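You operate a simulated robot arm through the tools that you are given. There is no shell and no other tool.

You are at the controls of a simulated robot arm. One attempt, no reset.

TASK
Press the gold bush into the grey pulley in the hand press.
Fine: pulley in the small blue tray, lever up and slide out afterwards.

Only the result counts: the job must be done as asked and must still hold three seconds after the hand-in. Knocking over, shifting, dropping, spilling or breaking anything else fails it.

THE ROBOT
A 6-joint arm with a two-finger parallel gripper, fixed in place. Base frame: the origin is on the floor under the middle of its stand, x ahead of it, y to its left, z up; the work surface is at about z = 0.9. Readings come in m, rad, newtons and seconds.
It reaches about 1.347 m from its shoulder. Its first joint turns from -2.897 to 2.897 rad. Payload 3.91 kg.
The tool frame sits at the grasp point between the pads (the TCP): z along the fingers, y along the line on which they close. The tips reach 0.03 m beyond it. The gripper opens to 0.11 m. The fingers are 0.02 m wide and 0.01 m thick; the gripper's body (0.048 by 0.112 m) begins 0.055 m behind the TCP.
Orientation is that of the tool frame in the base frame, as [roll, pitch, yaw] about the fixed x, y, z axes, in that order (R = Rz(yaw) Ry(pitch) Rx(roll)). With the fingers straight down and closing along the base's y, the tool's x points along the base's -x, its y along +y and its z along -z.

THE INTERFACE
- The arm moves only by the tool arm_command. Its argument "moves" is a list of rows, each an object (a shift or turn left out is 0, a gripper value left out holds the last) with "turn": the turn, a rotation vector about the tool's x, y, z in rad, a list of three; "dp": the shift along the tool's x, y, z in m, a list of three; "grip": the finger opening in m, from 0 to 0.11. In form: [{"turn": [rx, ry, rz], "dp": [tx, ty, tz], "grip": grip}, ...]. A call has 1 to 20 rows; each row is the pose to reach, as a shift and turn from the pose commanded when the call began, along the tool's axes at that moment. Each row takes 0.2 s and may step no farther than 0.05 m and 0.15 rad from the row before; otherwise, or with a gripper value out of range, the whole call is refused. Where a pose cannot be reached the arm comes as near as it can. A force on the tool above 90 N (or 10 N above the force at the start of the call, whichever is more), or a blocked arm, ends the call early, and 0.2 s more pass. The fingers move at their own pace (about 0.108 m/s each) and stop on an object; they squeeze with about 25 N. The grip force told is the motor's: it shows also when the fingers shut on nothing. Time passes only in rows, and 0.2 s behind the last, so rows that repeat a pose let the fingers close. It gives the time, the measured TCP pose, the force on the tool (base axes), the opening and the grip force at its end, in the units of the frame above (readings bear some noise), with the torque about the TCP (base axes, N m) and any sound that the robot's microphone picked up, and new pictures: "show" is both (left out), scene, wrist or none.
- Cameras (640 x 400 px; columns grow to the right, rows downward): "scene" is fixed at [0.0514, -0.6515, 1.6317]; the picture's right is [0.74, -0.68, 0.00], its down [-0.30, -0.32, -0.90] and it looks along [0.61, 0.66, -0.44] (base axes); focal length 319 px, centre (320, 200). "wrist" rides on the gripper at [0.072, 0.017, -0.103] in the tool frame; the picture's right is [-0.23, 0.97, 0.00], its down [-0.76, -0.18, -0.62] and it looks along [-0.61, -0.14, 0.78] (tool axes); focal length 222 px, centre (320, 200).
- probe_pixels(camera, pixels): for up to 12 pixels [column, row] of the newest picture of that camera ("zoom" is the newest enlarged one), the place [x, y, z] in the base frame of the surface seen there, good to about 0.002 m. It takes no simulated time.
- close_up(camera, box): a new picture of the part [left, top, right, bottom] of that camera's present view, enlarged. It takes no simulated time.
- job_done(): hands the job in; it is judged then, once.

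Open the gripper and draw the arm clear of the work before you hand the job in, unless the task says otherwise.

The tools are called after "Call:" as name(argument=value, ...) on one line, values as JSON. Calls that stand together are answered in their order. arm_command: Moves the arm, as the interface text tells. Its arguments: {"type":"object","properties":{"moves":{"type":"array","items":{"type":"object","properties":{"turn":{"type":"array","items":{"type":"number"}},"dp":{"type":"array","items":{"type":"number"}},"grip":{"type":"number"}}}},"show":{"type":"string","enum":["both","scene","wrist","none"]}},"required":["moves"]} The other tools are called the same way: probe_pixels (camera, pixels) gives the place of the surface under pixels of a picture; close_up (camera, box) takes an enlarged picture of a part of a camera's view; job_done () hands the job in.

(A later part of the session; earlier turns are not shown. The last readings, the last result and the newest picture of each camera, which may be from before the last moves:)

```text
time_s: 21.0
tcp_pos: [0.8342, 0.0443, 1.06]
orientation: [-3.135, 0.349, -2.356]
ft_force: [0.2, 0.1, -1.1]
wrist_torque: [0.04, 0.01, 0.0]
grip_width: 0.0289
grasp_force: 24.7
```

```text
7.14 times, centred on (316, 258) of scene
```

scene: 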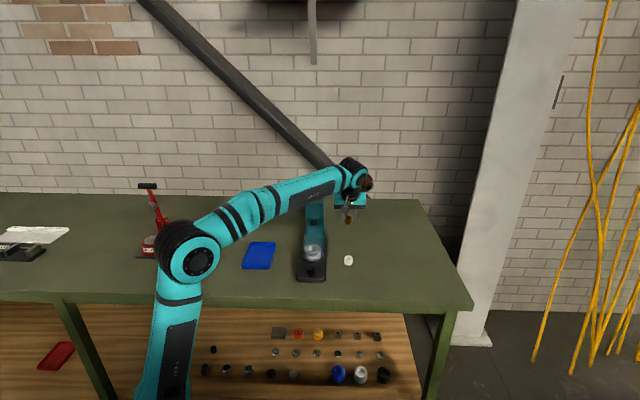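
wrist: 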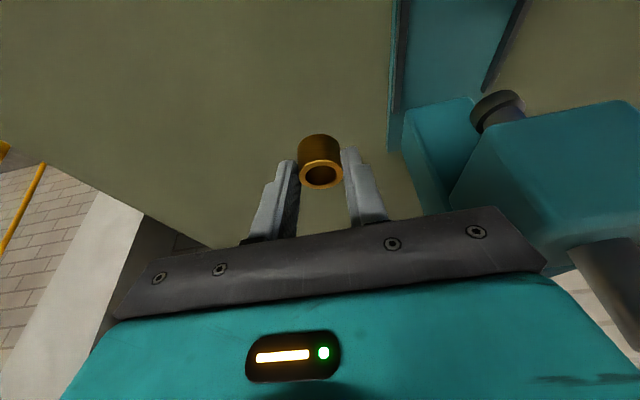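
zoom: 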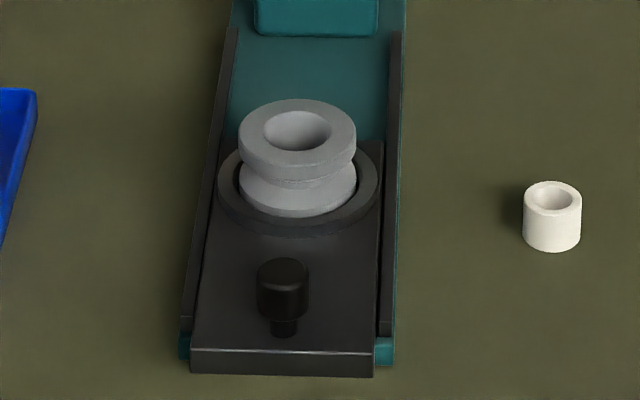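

Bush is held and lifted cleanly. I probe the pulley's rim and bore in this zoom to get its centre in the out position.

Call:
probe_pixels(camera="zoom", pixels=[[241, 131], [354, 132], [297, 102], [297, 160], [264, 129], [331, 130], [297, 113], [297, 150], [297, 140], [268, 129], [327, 130], [297, 130]])

Call:
close_up(camera="scene", box=[302, 240, 326, 262])

```text
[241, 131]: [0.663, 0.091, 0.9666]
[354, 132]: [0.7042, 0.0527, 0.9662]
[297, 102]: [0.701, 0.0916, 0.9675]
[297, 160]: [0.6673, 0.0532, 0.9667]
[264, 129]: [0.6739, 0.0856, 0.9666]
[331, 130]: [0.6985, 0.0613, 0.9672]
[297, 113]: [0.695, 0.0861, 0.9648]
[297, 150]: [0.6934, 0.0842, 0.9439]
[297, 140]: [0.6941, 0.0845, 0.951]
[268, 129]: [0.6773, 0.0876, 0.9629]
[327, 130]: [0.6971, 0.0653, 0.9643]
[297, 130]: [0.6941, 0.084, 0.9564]
```

```text
16.00 times, centred on (314, 251) of scene
```

zoom: 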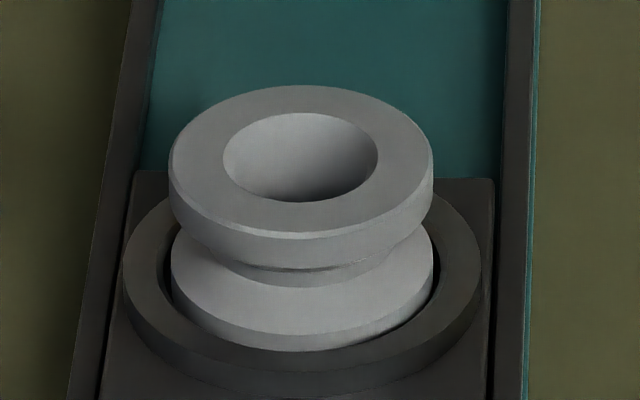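

Pulley centre is about (0.684, 0.072), rim z≈0.967, with a chamfered bore. I carry the bush back clear of the head, then across to hover above the pulley at the same height.

Call:
arm_command(moves=[{"dp": [0.0376, 0, -0.0137]}, {"dp": [0.0705, 0.015, -0.0257]}, {"dp": [0.0907, 0.05, -0.0331]}, {"dp": [0.0907, 0.09, -0.0331]}, {"dp": [0.0907, 0.127, -0.0331]}, {"dp": [0.0907, 0.127, -0.0331]}], show="both")

Call:
close_up(camera="scene", box=[280, 180, 350, 270])

Call:
close_up(camera="wrist", box=[240, 80, 400, 200])

```text
time_s: 22.4
tcp_pos: [0.676, 0.0684, 1.0603]
orientation: [-3.134, 0.349, -2.355]
ft_force: [0.8, 0.4, -0.2]
wrist_torque: [0.0, -0.02, -0.01]
grip_width: 0.0289
grasp_force: 25.4
```

scene: 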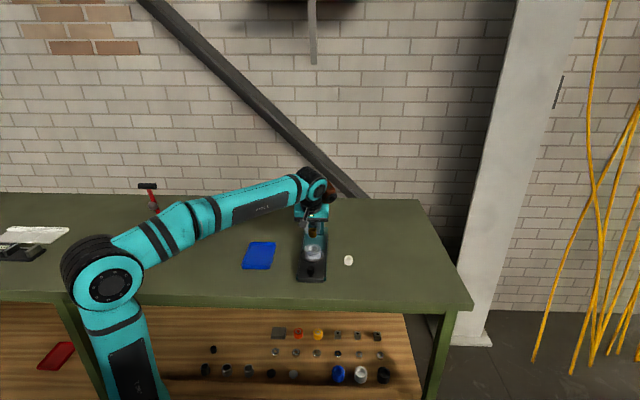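
wrist: 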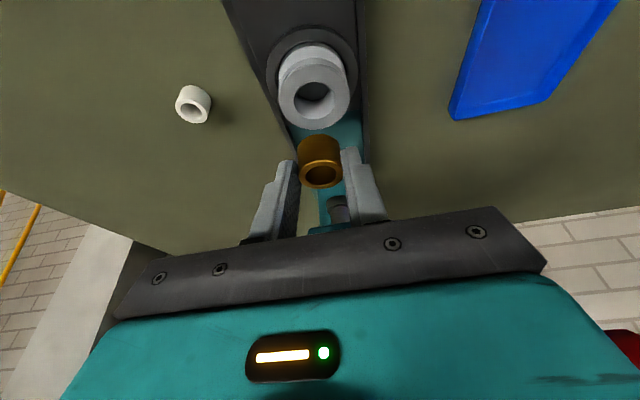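

```text
4.44 times, centred on (315, 225) of scene
```

zoom: 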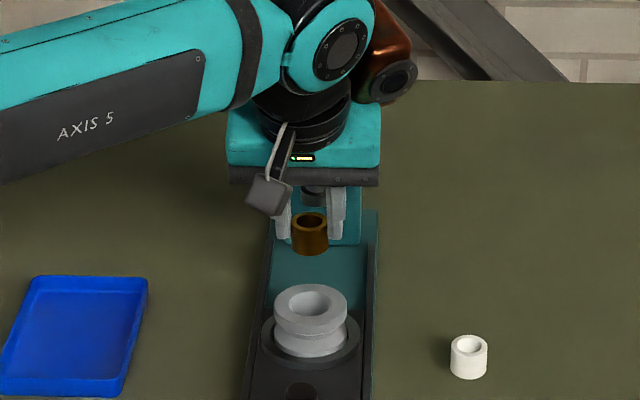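

```text
3.33 times, centred on (320, 140) of wrist
```

zoom: 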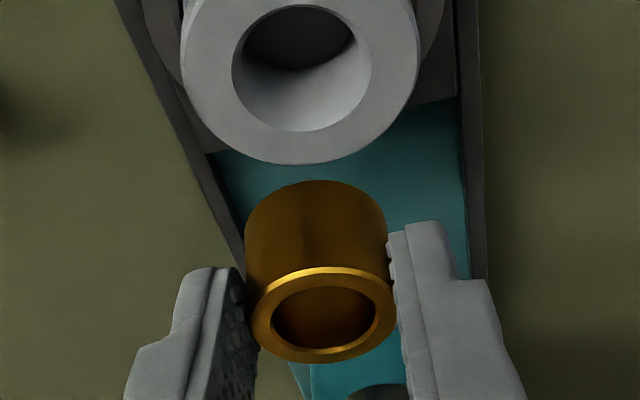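

Ray calculations give the pulley bore within about 1 mm of the bush axis. I descend until the bush bottom is ~5 mm above the rim and re-check.

Call:
arm_command(moves=[{"dp": [0.005, 0.0005, 0.0152]}, {"dp": [0.0105, 0.0005, 0.0302]}, {"dp": [0.0159, 0.0006, 0.0453]}, {"dp": [0.0159, 0.0006, 0.0453]}], show="wrist")

Call:
close_up(camera="wrist", box=[240, 80, 400, 200])

Call:
close_up(camera="scene", box=[295, 215, 335, 265])

```text
time_s: 23.4
tcp_pos: [0.6756, 0.0666, 1.0113]
orientation: [-3.135, 0.349, -2.353]
ft_force: [0.0, 0.2, -0.6]
wrist_torque: [-0.02, 0.02, 0.03]
grip_width: 0.0287
grasp_force: 24.8
```

wrist: 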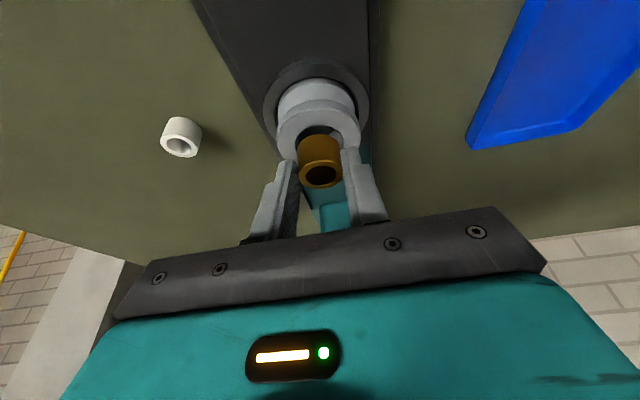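

```text
3.33 times, centred on (320, 140) of wrist
```

zoom: 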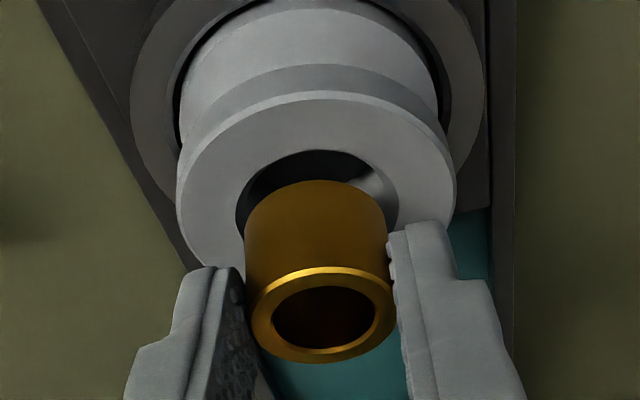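

```text
8.00 times, centred on (315, 240) of scene
```

zoom: 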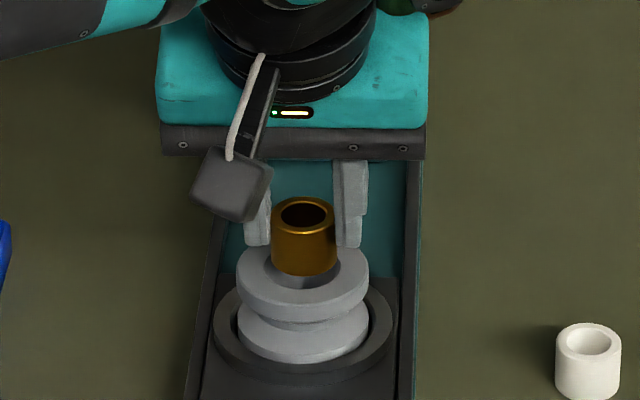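

Bush bottom sits concentric over the bore opening (bore wrist-zoom centre ≈317, bush bottom ≈316). I lower slowly by 8 mm watching the force.

Call:
arm_command(moves=[{"dp": [0.0007, 0.0002, 0.0019]}, {"dp": [0.0014, 0.0002, 0.0038]}, {"dp": [0.0021, 0.0002, 0.0056]}, {"dp": [0.0027, 0.0002, 0.0075]}, {"dp": [0.0027, 0.0002, 0.0075]}], show="wrist")

Call:
close_up(camera="wrist", box=[240, 80, 400, 200])

Call:
close_up(camera="scene", box=[295, 215, 335, 265])

```text
time_s: 24.6
tcp_pos: [0.6761, 0.0674, 1.003]
orientation: [-3.134, 0.351, -2.354]
ft_force: [-0.4, 0.1, 2.0]
wrist_torque: [0.04, 0.03, 0.02]
grip_width: 0.0286
grasp_force: 24.7
```

wrist: 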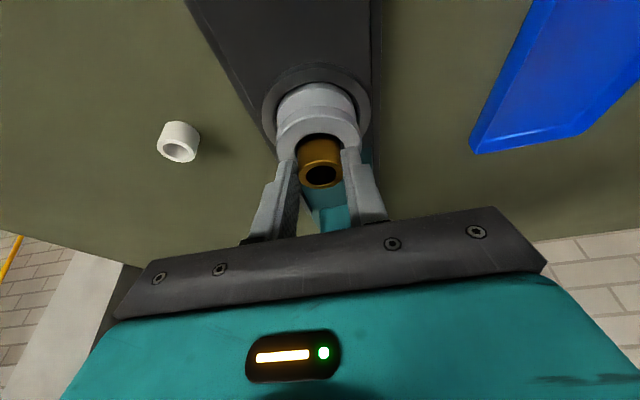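

```text
3.33 times, centred on (320, 140) of wrist
```

zoom: 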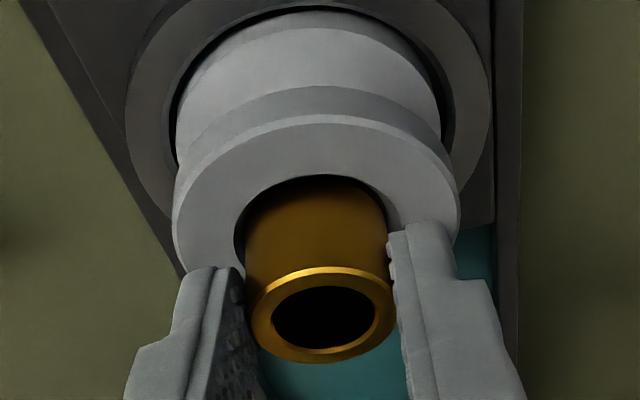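

```text
8.00 times, centred on (315, 240) of scene
```

zoom: 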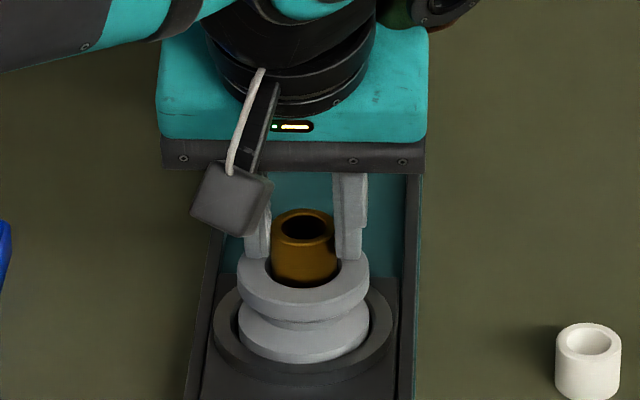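

Bush bottom has entered the bore about 4–5 mm with only ~2 N. I lower another 3 mm in 1 mm steps.

Call:
arm_command(moves=[{"dp": [0.0003, 0, 0.0009]}, {"dp": [0.0007, 0, 0.0019]}, {"dp": [0.001, 0, 0.0028]}, {"dp": [0.001, 0, 0.0028]}], show="wrist")

Call:
close_up(camera="wrist", box=[240, 80, 400, 200])

Call:
close_up(camera="scene", box=[295, 215, 335, 265])

```text
time_s: 25.6
tcp_pos: [0.6765, 0.0689, 1.0004]
orientation: [-3.136, 0.351, -2.356]
ft_force: [4.5, -3.4, 17.8]
wrist_torque: [0.01, -0.24, -0.11]
grip_width: 0.029
grasp_force: 24.8
```

wrist: 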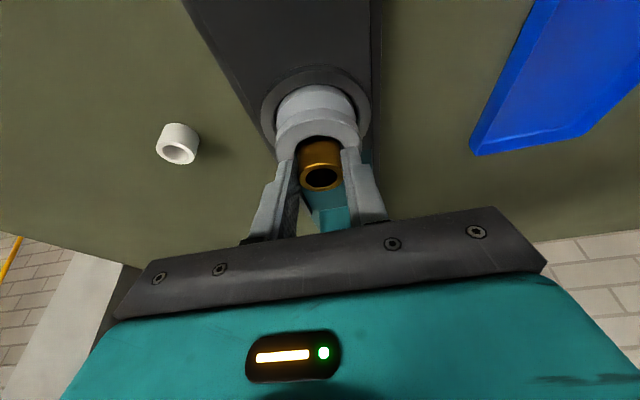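

```text
3.33 times, centred on (320, 140) of wrist
```

zoom: 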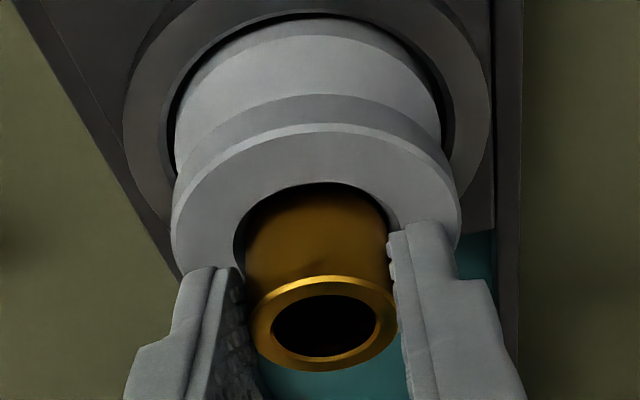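

```text
8.00 times, centred on (315, 240) of scene
```

zoom: 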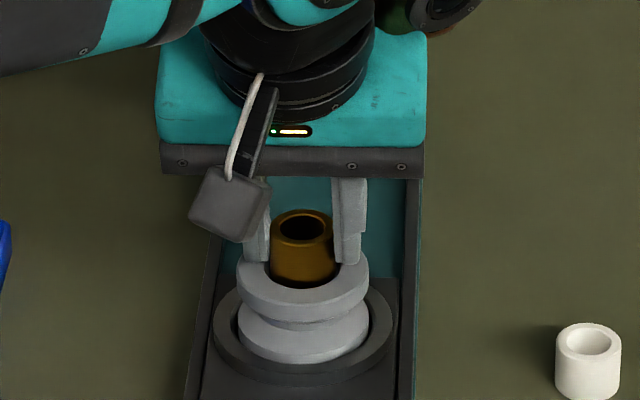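

Contact: 18 N up with a ~5.6 N push toward −l, so the bush is touching the +l side of the chamfer. I lift 1 mm, shift 0.7 mm to −l and lower again gently.

Call:
arm_command(moves=[{"dp": [-0.0004, 0, -0.001]}, {"dp": [-0.0004, -0.0007, -0.001]}, {"dp": [0, -0.0007, 0]}, {"dp": [0.0002, -0.0007, 0.0005]}, {"dp": [0.0002, -0.0007, 0.0005]}], show="wrist")

Call:
close_up(camera="wrist", box=[270, 110, 370, 190])

Call:
close_up(camera="scene", box=[303, 235, 327, 260])

```text
time_s: 26.8
tcp_pos: [0.6766, 0.068, 1.0015]
orientation: [-3.134, 0.351, -2.355]
ft_force: [-3.7, 2.0, 18.8]
wrist_torque: [0.23, -0.03, 0.05]
grip_width: 0.0292
grasp_force: 24.8
```

wrist: 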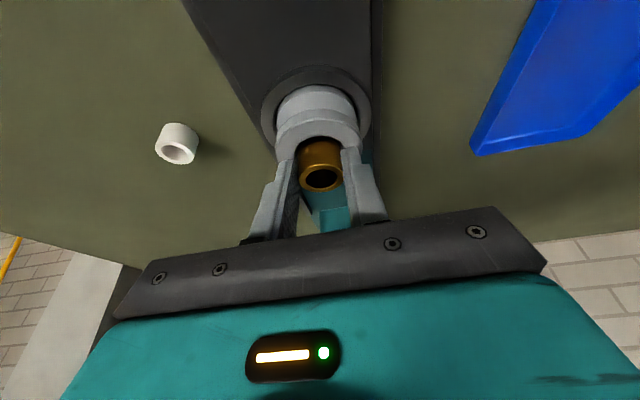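

```text
5.00 times, centred on (320, 150) of wrist
```

zoom: 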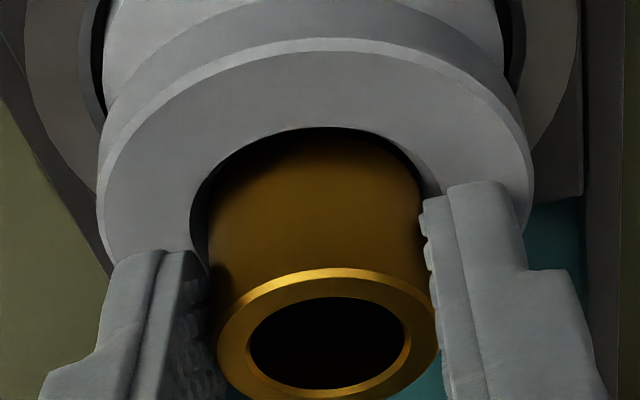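

```text
16.00 times, centred on (315, 248) of scene
```

zoom: 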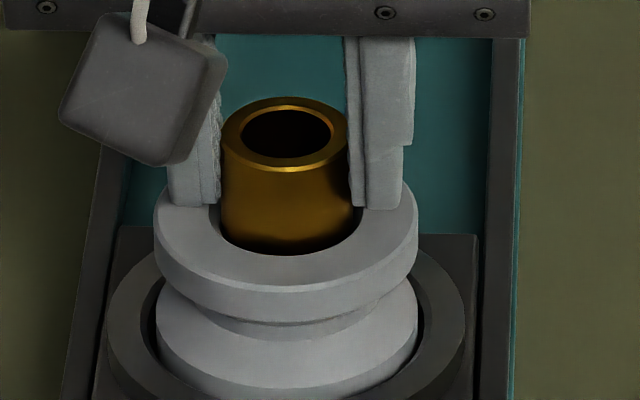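

Lateral force flipped to +4 N, so the centre is about 0.3 mm back; the bush is seated in the chamfer. I adjust, then open the fingers to release and look.

Call:
arm_command(moves=[{"dp": [0, 0.0003, 0]}, {"dp": [0, 0.0003, 0], "grip": 0.034}, {"dp": [0, 0.0003, 0], "grip": 0.05}, {"dp": [0, 0.0003, 0], "grip": 0.05}], show="wrist")

Call:
close_up(camera="wrist", box=[270, 110, 370, 190])

Call:
close_up(camera="scene", box=[303, 235, 327, 260])

```text
time_s: 27.8
tcp_pos: [0.6769, 0.0669, 1.0001]
orientation: [-3.134, 0.35, -2.352]
ft_force: [0.0, 0.9, 0.0]
wrist_torque: [0.02, -0.05, 0.0]
grip_width: 0.0501
grasp_force: 0.1
```

wrist: 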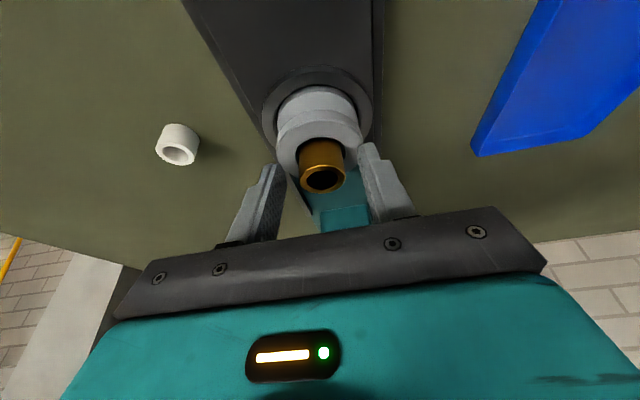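

```text
5.00 times, centred on (320, 150) of wrist
```

zoom: 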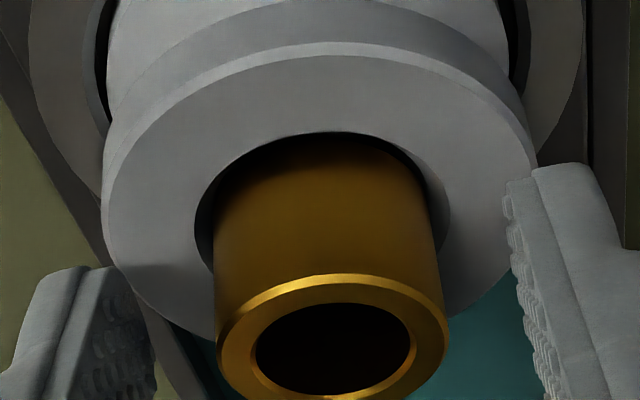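

```text
16.00 times, centred on (315, 248) of scene
```

zoom: 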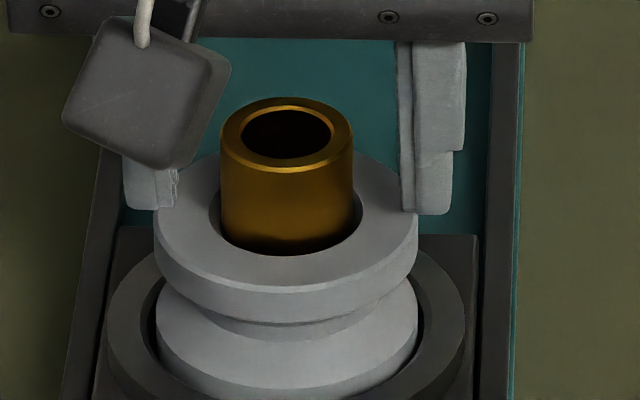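

Bush stands upright and centred in the pulley bore (scene zoom: bush centre col 287 vs pulley 286). I back away along the tool axis.

Call:
arm_command(moves=[{"dp": [0, 0, -0.015], "grip": 0.05}, {"dp": [0, 0, -0.04], "grip": 0.05}, {"dp": [0, 0, -0.08], "grip": 0.06}, {"dp": [0.02, 0, -0.12], "grip": 0.06}, {"dp": [0.02, 0, -0.12], "grip": 0.06}], show="both")

Call:
close_up(camera="scene", box=[295, 225, 335, 285])

```text
time_s: 29.0
tcp_pos: [0.6339, 0.0264, 1.1046]
orientation: [-3.137, 0.347, -2.353]
ft_force: [-0.1, 0.3, 0.2]
wrist_torque: [-0.03, 0.01, 0.02]
grip_width: 0.0598
grasp_force: 0.1
```

scene: 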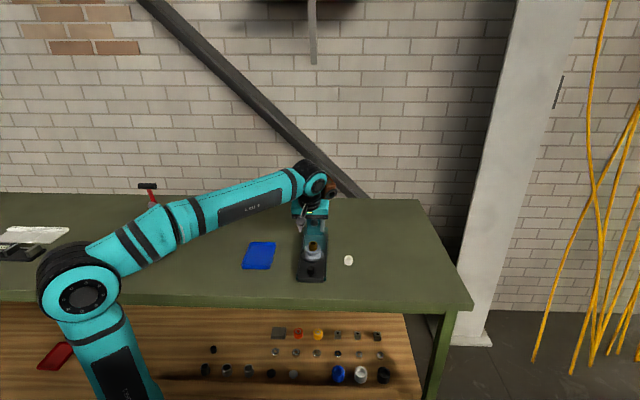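
wrist: 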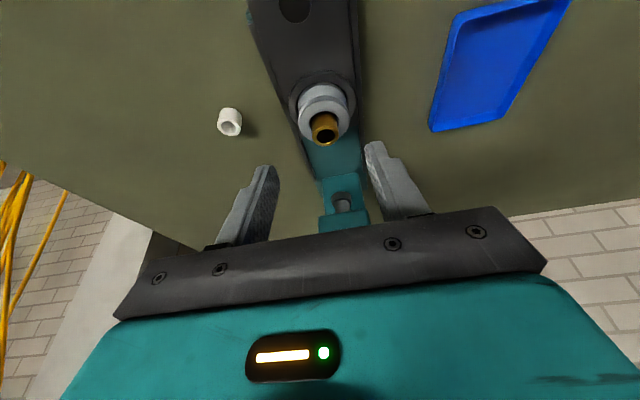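

```text
6.67 times, centred on (315, 255) of scene
```

zoom: 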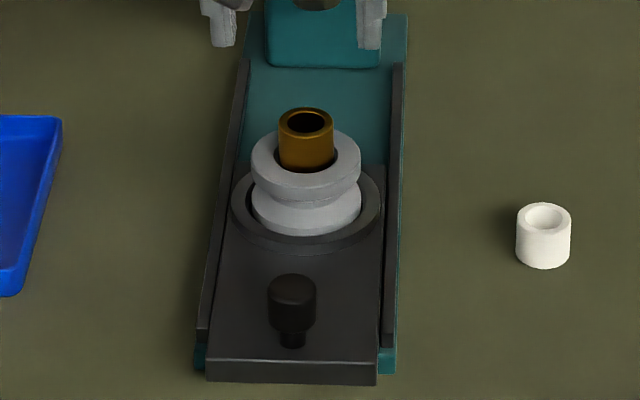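

Bush stands in the pulley. I probe the knob and bush top.

Call:
probe_pixels(camera="zoom", pixels=[[306, 110], [306, 133], [281, 120], [331, 120], [306, 150], [292, 280], [292, 292], [292, 305], [270, 305], [314, 305], [292, 320], [292, 365]])

```text
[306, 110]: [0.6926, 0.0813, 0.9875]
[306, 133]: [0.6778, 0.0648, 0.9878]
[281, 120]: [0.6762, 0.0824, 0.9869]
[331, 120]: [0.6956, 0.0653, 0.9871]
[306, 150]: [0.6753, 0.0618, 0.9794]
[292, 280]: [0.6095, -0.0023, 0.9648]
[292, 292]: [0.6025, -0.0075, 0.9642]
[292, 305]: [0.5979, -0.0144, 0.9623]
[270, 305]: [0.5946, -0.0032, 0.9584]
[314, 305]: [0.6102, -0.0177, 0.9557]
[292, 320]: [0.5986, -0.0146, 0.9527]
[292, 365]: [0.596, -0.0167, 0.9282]
```

Bush top at z≈0.987, centred; knob now at about (0.606, −0.005). I move to the pre-grasp point behind and above the knob, then advance onto it.

Call:
arm_command(moves=[{"dp": [0.03, 0, 0.008]}, {"dp": [0.06, 0, 0.018]}, {"dp": [0.0907, -0.0004, 0.0272]}, {"dp": [0.0907, -0.0004, 0.06]}, {"dp": [0.0907, -0.0004, 0.0872]}, {"dp": [0.0907, -0.0004, 0.0872]}], show="wrist")

Call:
close_up(camera="wrist", box=[240, 80, 400, 200])

```text
time_s: 30.4
tcp_pos: [0.597, -0.0144, 0.992]
orientation: [-3.135, 0.35, -2.355]
ft_force: [0.3, 0.5, -0.5]
wrist_torque: [-0.03, -0.01, -0.01]
grip_width: 0.06
grasp_force: 0.1
```

wrist: 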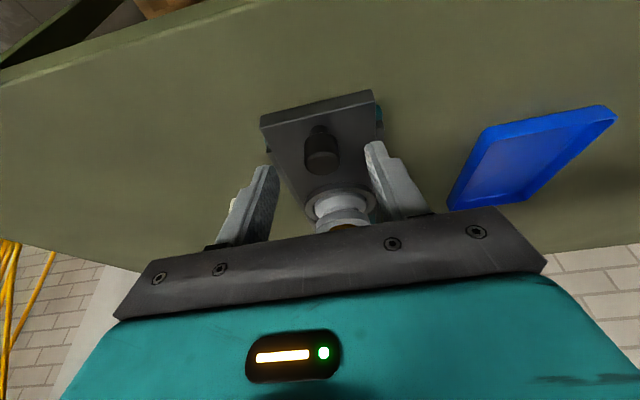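

```text
3.33 times, centred on (320, 140) of wrist
```

zoom: 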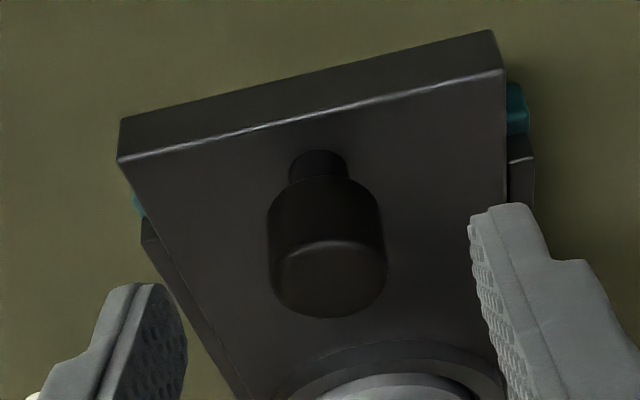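

Knob is ~2 mm toward +l from the finger centre; I correct and advance the last 20 mm, then close.

Call:
arm_command(moves=[{"dp": [0, 0.002, 0.01]}, {"dp": [0, 0.002, 0.02]}, {"dp": [0, 0.002, 0.02]}, {"dp": [0, 0.002, 0.02], "grip": 0.03}, {"dp": [0, 0.002, 0.02], "grip": 0.0}, {"dp": [0, 0.002, 0.02], "grip": 0.0}], show="wrist")

Call:
close_up(camera="wrist", box=[240, 80, 400, 200])

Call:
close_up(camera="scene", box=[280, 180, 350, 285])

```text
time_s: 31.8
tcp_pos: [0.5988, -0.0093, 0.9729]
orientation: [-3.134, 0.35, -2.355]
ft_force: [14.0, -11.7, 2.1]
wrist_torque: [0.17, 0.13, -0.18]
grip_width: 0.0247
grasp_force: 44.9
```

wrist: 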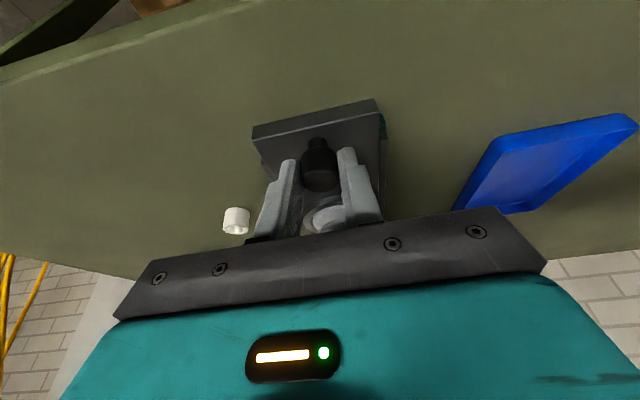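

```text
3.33 times, centred on (320, 140) of wrist
```

zoom: 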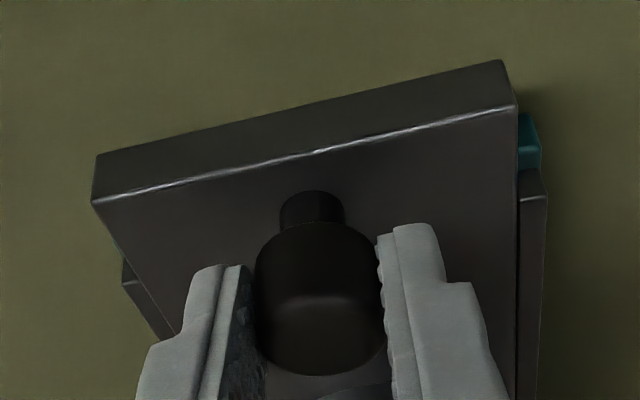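

```text
3.81 times, centred on (315, 232) of scene
```

zoom: 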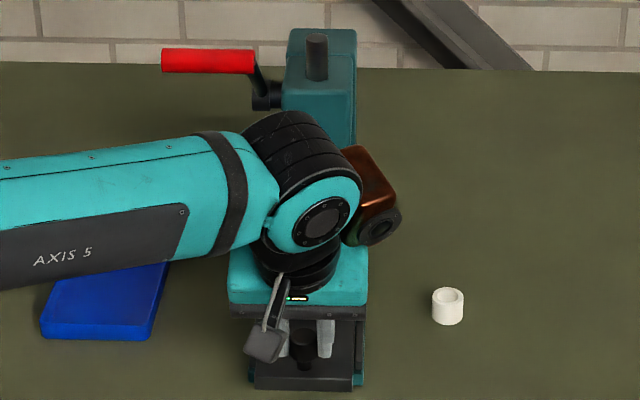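

Knob gripped. I relieve 1 mm of lateral load and push the slide in slowly along +f, first 60 mm.

Call:
arm_command(moves=[{"dp": [0, -0.001, 0]}, {"dp": [-0.0028, -0.001, 0.001]}, {"dp": [-0.0075, -0.001, 0.0027]}, {"dp": [-0.0141, -0.001, 0.0051]}, {"dp": [-0.0207, -0.001, 0.0075]}, {"dp": [-0.0272, -0.001, 0.0099]}, {"dp": [-0.0338, -0.001, 0.0123]}, {"dp": [-0.0404, -0.001, 0.0147]}, {"dp": [-0.047, -0.001, 0.0171]}, {"dp": [-0.0526, -0.001, 0.0192]}, {"dp": [-0.0564, -0.001, 0.0206]}, {"dp": [-0.0564, -0.001, 0.0206]}], show="both")

```text
time_s: 34.4
tcp_pos: [0.6433, 0.035, 0.9734]
orientation: [-3.136, 0.348, -2.355]
ft_force: [-12.1, 13.0, -19.6]
wrist_torque: [0.85, 0.81, 0.16]
grip_width: 0.0245
grasp_force: 45.0
```

scene: 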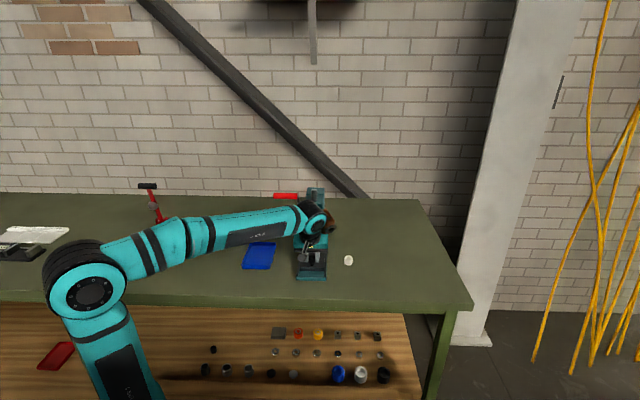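
wrist: 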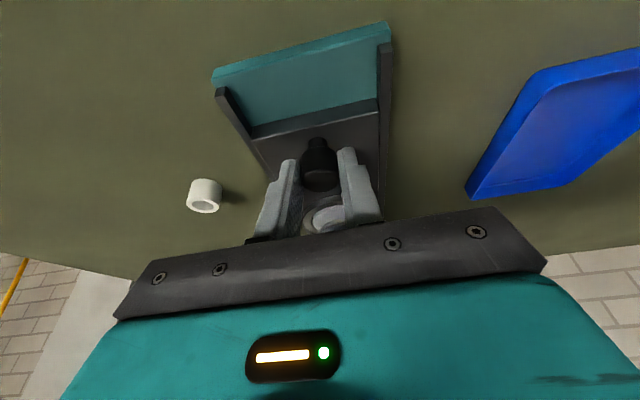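

Sliding in well (f≈0.48). Let me check the bush and the ram clearance before it goes under the ram.

Call:
close_up(camera="scene", box=[285, 180, 345, 285])

Call:
close_up(camera="wrist", box=[260, 140, 380, 230])

```text
3.81 times, centred on (315, 232) of scene
```

zoom: 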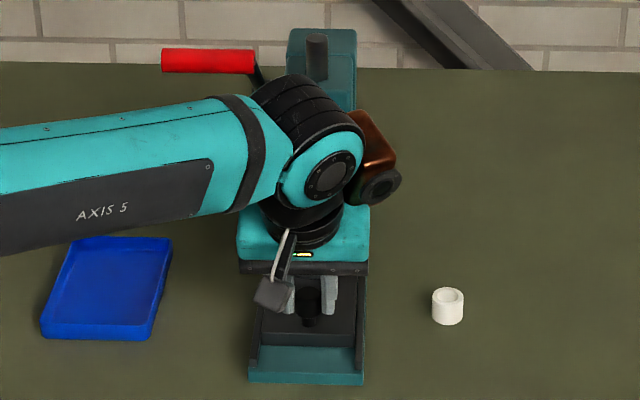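

```text
4.44 times, centred on (320, 185) of wrist
```

zoom: 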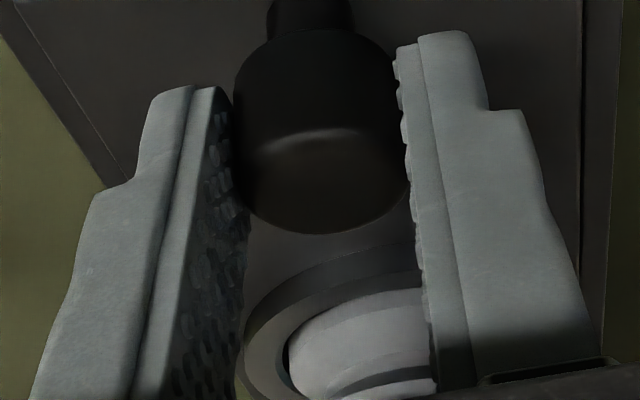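

The gripper hides the bush, but the measured bush top (0.987) clears the ram foot (≈0.998). I continue pushing in slowly with small corrections.

Call:
arm_command(moves=[{"dp": [0.0003, 0.0008, 0.0009]}, {"dp": [-0.0025, 0.0008, 0.0019]}, {"dp": [-0.0072, 0.0008, 0.0036]}, {"dp": [-0.0138, 0.0008, 0.006]}, {"dp": [-0.0204, 0.0008, 0.0084]}, {"dp": [-0.0269, 0.0008, 0.0108]}, {"dp": [-0.0335, 0.0008, 0.0132]}, {"dp": [-0.0382, 0.0008, 0.0149]}, {"dp": [-0.041, 0.0008, 0.016]}, {"dp": [-0.041, 0.0008, 0.016]}], show="both")

```text
time_s: 36.6
tcp_pos: [0.6728, 0.064, 0.973]
orientation: [-3.134, 0.348, -2.354]
ft_force: [-1.6, 0.4, -9.6]
wrist_torque: [-0.07, 1.08, 0.0]
grip_width: 0.0244
grasp_force: 44.7
```

scene: 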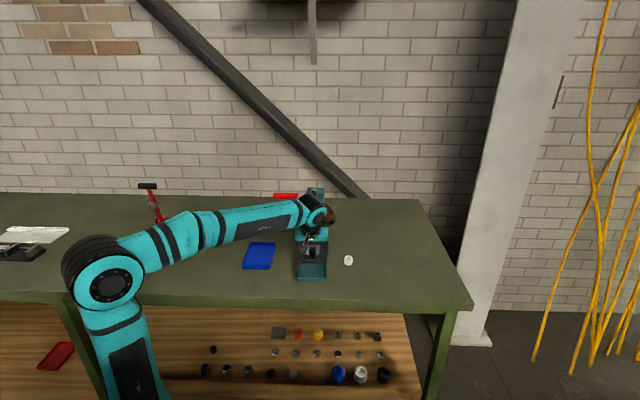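
wrist: 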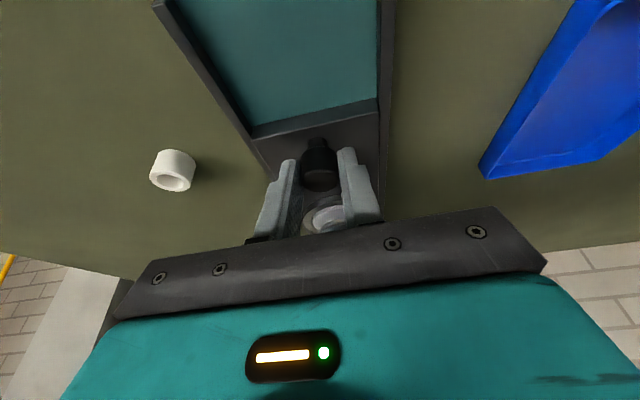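

f≈0.521, about 13 mm remaining. I push on in small steps to find the in-stop.

Call:
arm_command(moves=[{"dp": [-0.0028, 0, 0.001]}, {"dp": [-0.0066, 0, 0.0024]}, {"dp": [-0.0103, 0, 0.0038]}, {"dp": [-0.0122, 0, 0.0045]}, {"dp": [-0.0122, 0, 0.0045]}], show="wrist")

```text
time_s: 37.8
tcp_pos: [0.6818, 0.073, 0.9739]
orientation: [-3.135, 0.35, -2.355]
ft_force: [-25.0, -27.0, -0.2]
wrist_torque: [0.1, 1.15, -0.01]
grip_width: 0.0249
grasp_force: 44.9
```

wrist: 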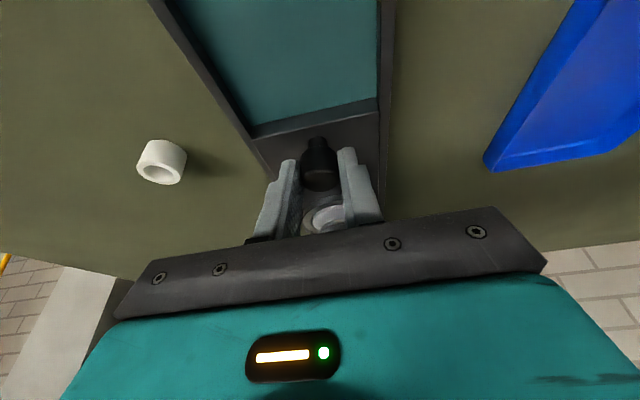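

−37 N along f: the slide is against its in-stop. I relax the push, release the knob, and retreat along the tool axis.

Call:
arm_command(moves=[{"dp": [0.0014, 0, -0.0005]}, {"dp": [0.0014, 0, -0.0005], "grip": 0.05}, {"dp": [0.0014, 0, -0.0005], "grip": 0.06}, {"dp": [0.0014, 0, -0.04], "grip": 0.06}, {"dp": [0.0014, 0, -0.085], "grip": 0.06}, {"dp": [0.0014, 0, -0.13], "grip": 0.06}, {"dp": [0.03, 0, -0.165], "grip": 0.06}, {"dp": [0.03, 0, -0.165], "grip": 0.06}], show="both")

Call:
close_up(camera="wrist", box=[240, 60, 420, 220])

Call:
close_up(camera="scene", box=[260, 170, 350, 285])

```text
time_s: 39.6
tcp_pos: [0.6215, 0.0148, 1.115]
orientation: [-3.136, 0.347, -2.356]
ft_force: [1.3, -1.1, -0.5]
wrist_torque: [0.0, 0.04, -0.03]
grip_width: 0.0598
grasp_force: 0.0
```

scene: 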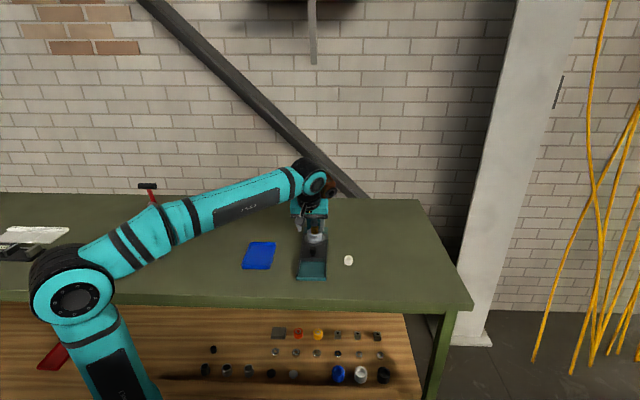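
wrist: 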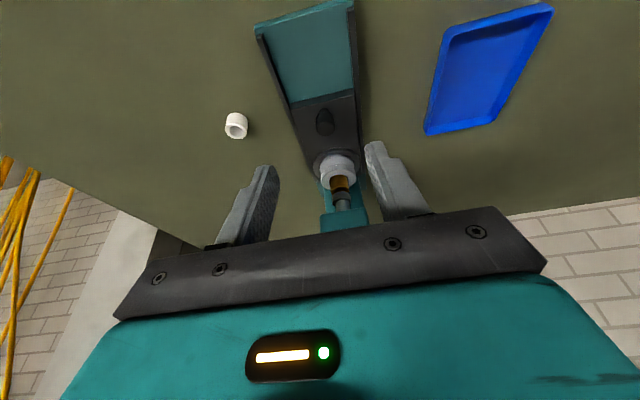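

```text
2.50 times, centred on (330, 140) of wrist
```

zoom: 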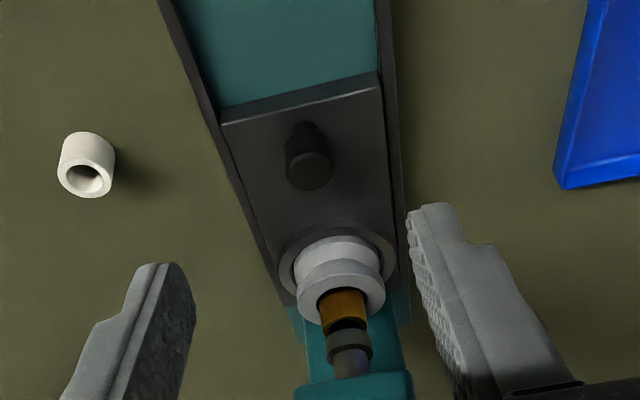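

```text
3.48 times, centred on (305, 228) of scene
```

zoom: 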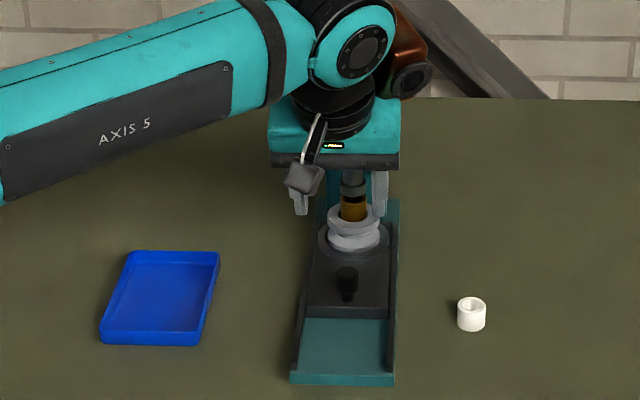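

The bush sits under the ram. Next is the lever: I'll press it with the closed fingers laid across the red handle, so I raise, tilt the tool to ~60° and move over to the handle's lateral position, staying clear in front of it.

Call:
arm_command(moves=[{"turn": [0, -0.12, 0], "dp": [-0.0132, 0, -0.0364], "grip": 0.03}, {"turn": [0, -0.24, 0], "dp": [-0.0312, 0.0094, -0.0712], "grip": 0.0}, {"turn": [0, -0.36, 0], "dp": [-0.0538, 0.0282, -0.1042], "grip": 0.0}, {"turn": [0, -0.48, 0], "dp": [-0.0788, 0.0517, -0.1363], "grip": 0.0}, {"turn": [0, -0.6, 0], "dp": [-0.0905, 0.0752, -0.1321], "grip": 0.0}, {"turn": [0, -0.7, 0], "dp": [-0.0999, 0.094, -0.1287], "grip": 0.0}, {"turn": [0, -0.7, 0], "dp": [-0.0999, 0.094, -0.1287], "grip": 0.0}], show="both")

Call:
close_up(camera="scene", box=[240, 140, 350, 290])

```text
time_s: 41.2
tcp_pos: [0.5903, 0.1195, 1.2722]
orientation: [-3.128, 1.051, -2.345]
ft_force: [-0.2, 0.4, 0.5]
wrist_torque: [0.0, 0.01, 0.02]
grip_width: 0.0
grasp_force: 25.4
```

scene: 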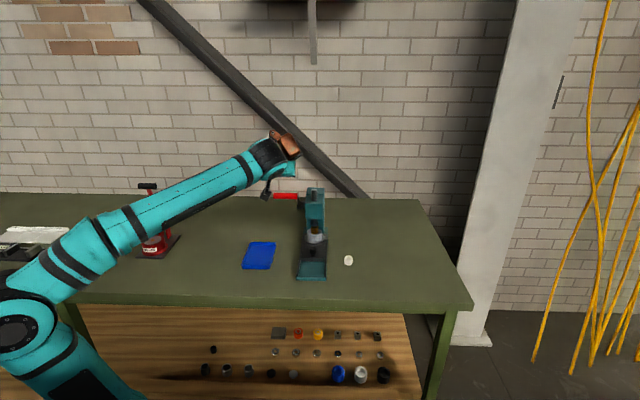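
wrist: 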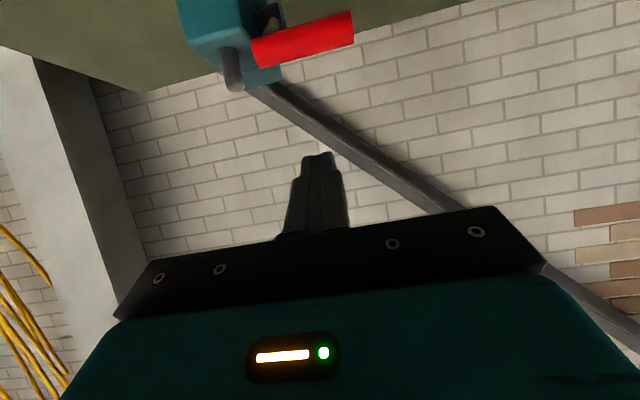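

```text
2.67 times, centred on (295, 215) of scene
```

zoom: 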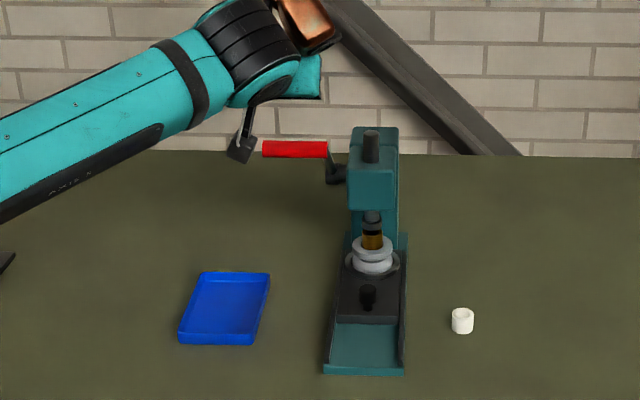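

The lever is now visible. I zoom in and probe the handle, arm and pivot for exact geometry.

Call:
close_up(camera="scene", box=[270, 180, 335, 250])

Call:
close_up(camera="wrist", box=[160, 0, 380, 120])

```text
5.71 times, centred on (302, 215) of scene
```

zoom: 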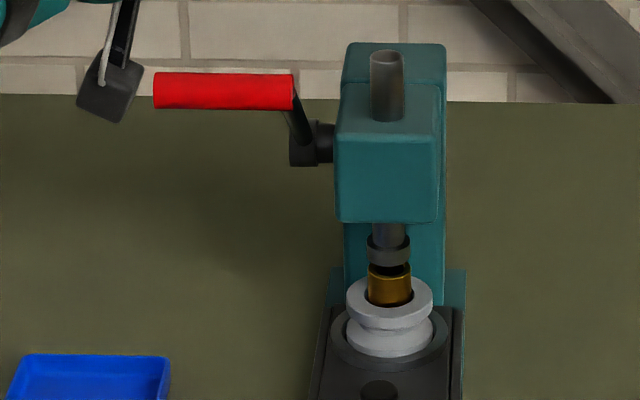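

```text
2.91 times, centred on (270, 60) of wrist
```

zoom: 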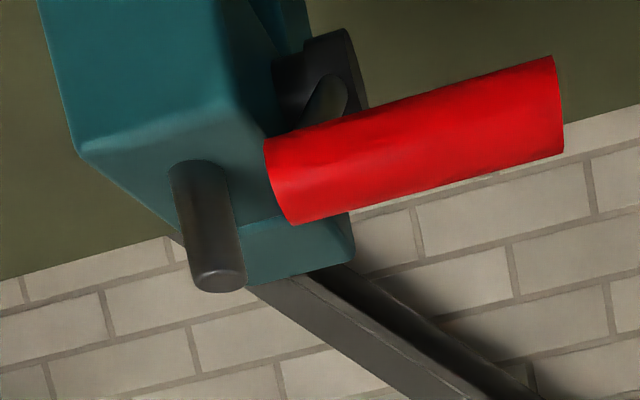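

Call:
probe_pixels(camera="wrist", pixels=[[265, 45], [280, 40], [300, 37], [320, 30], [345, 22], [270, 60], [305, 48], [345, 40], [280, 30], [285, 20]])

Call:
close_up(camera="scene", box=[282, 185, 322, 215])

```text
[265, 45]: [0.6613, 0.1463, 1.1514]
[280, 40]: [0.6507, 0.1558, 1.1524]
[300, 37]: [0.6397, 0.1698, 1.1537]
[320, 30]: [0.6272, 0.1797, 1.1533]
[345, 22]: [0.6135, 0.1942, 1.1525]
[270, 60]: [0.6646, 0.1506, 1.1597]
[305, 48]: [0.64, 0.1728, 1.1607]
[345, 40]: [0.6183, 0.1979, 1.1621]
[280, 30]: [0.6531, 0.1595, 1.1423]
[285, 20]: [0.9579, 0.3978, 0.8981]
```

```text
13.33 times, centred on (302, 200) of scene
```

zoom: 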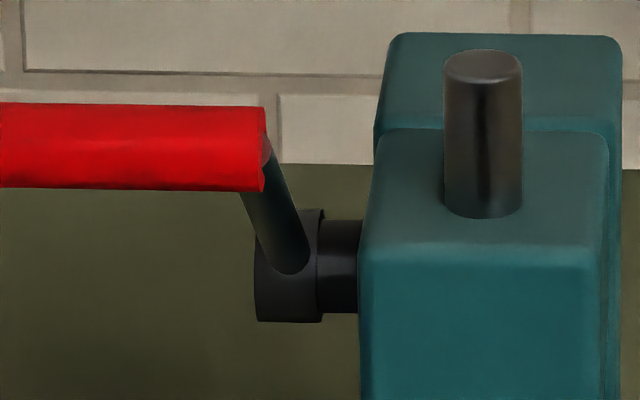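

Handle axis is at f≈0.583, z≈1.152 (radius ≈12 mm). I probe the pivot block and shaft too.

Call:
probe_pixels(camera="zoom", pixels=[[340, 230], [340, 265], [340, 300], [310, 220], [310, 260], [310, 300], [270, 270], [270, 300], [280, 200], [290, 250], [484, 60], [484, 200]])

```text
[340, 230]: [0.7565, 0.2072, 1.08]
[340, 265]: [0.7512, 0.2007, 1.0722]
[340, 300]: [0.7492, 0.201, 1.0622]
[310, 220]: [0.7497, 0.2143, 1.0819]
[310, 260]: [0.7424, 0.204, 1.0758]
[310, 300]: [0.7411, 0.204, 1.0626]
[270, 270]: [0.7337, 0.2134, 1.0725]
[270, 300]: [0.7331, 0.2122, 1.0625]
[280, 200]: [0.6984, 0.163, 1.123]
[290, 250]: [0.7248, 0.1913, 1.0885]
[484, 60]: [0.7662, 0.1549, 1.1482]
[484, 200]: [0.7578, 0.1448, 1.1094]
```

Pivot axis ≈ (f 0.683, z 1.067), handle radius ≈0.131 m at 40° elevation. I bring the closed fingers across and just above the handle with a ~12 mm gap.

Call:
arm_command(moves=[{"dp": [0, 0, 0.04]}, {"dp": [0, -0.001, 0.085]}, {"dp": [0, -0.001, 0.125]}, {"dp": [0.015, -0.001, 0.125]}, {"dp": [0.03, -0.001, 0.125]}, {"dp": [0.03, -0.001, 0.125]}], show="both")

Call:
close_up(camera="scene", box=[250, 150, 340, 250])

Call:
close_up(camera="wrist", box=[220, 80, 420, 240])

```text
time_s: 42.6
tcp_pos: [0.6567, 0.1819, 1.1851]
orientation: [-3.129, 1.05, -2.346]
ft_force: [0.8, -0.1, -0.1]
wrist_torque: [0.01, 0.0, -0.02]
grip_width: 0.0
grasp_force: 25.0
```

scene: 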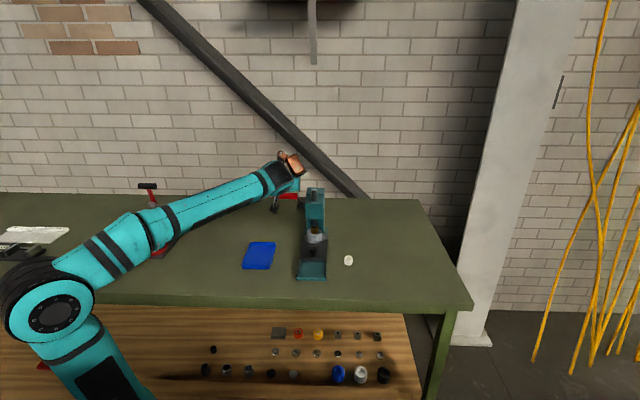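
wrist: 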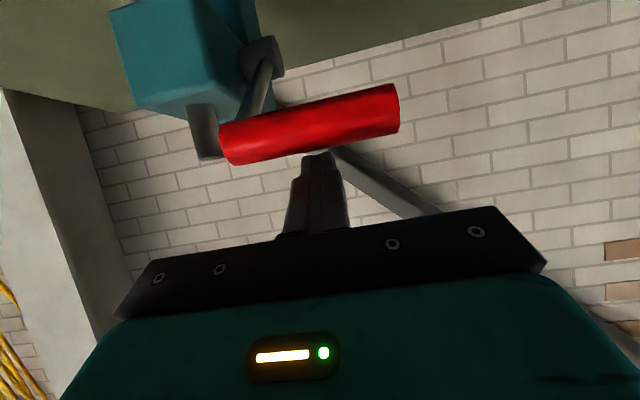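

```text
4.00 times, centred on (295, 200) of scene
```

zoom: 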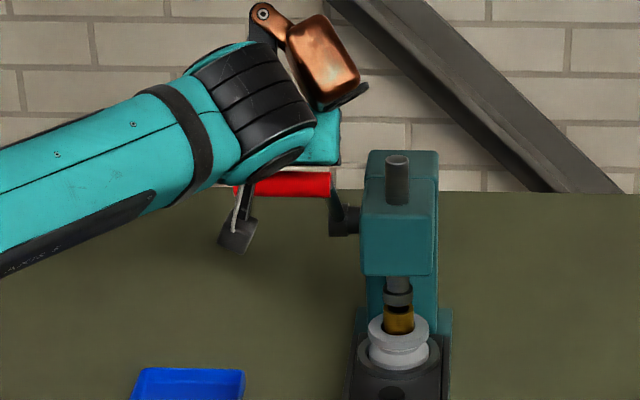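

```text
2.50 times, centred on (320, 160) of wrist
```

zoom: 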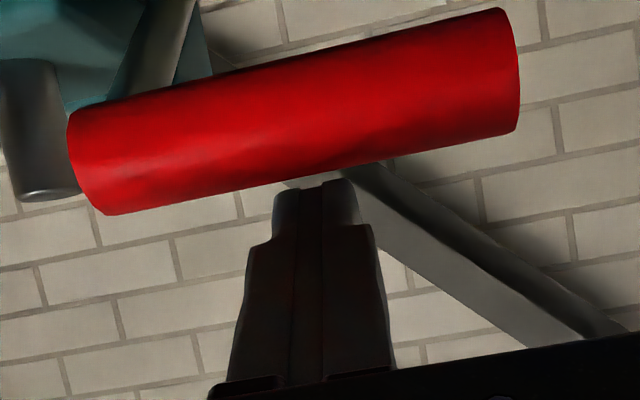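

Fingers are across the handle, about a centimetre above. I now push down along the lever's arc to about 30° and check the force.

Call:
arm_command(moves=[{"dp": [0.006, 0, 0.0015]}, {"dp": [0.0117, 0, 0.003]}, {"turn": [0, -0.02, 0], "dp": [0.018, 0, 0.0017]}, {"turn": [0, -0.04, 0], "dp": [0.0241, 0, 0.0005]}, {"turn": [0, -0.062, 0], "dp": [0.03, 0, -0.0002]}, {"turn": [0, -0.084, 0], "dp": [0.0358, 0, -0.0009]}, {"turn": [0, -0.084, 0], "dp": [0.0358, 0, -0.0009]}], show="both")

Call:
close_up(camera="scene", box=[250, 150, 340, 250])

```text
time_s: 44.2
tcp_pos: [0.643, 0.1692, 1.1527]
orientation: [-3.128, 1.133, -2.343]
ft_force: [0.3, 0.2, 0.1]
wrist_torque: [-0.02, -0.02, 0.01]
grip_width: 0.0
grasp_force: 25.0
```

scene: 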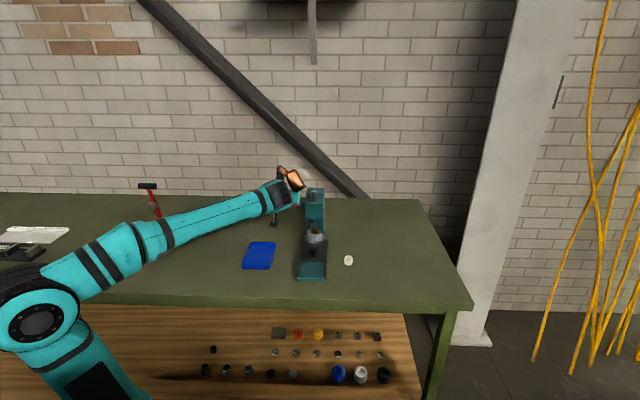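
wrist: 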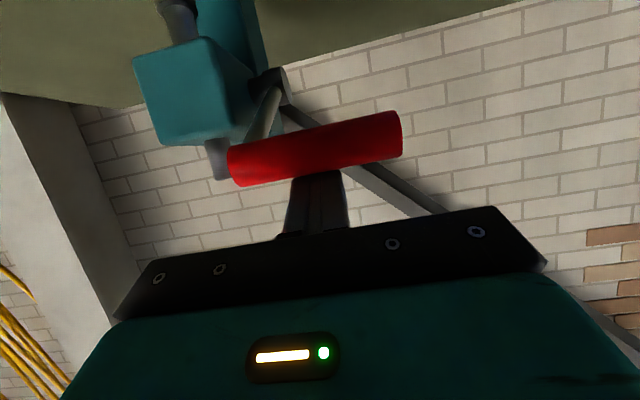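

```text
4.00 times, centred on (295, 200) of scene
```

zoom: 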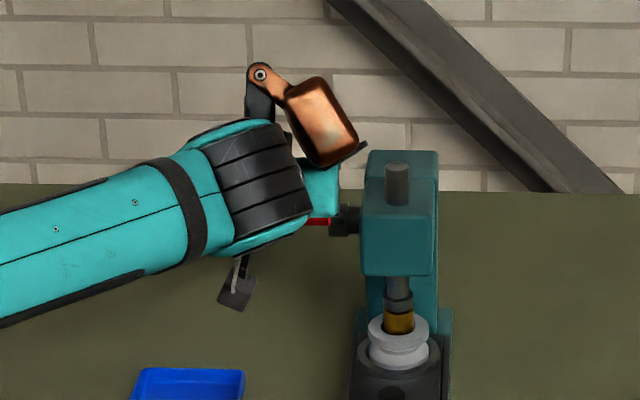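

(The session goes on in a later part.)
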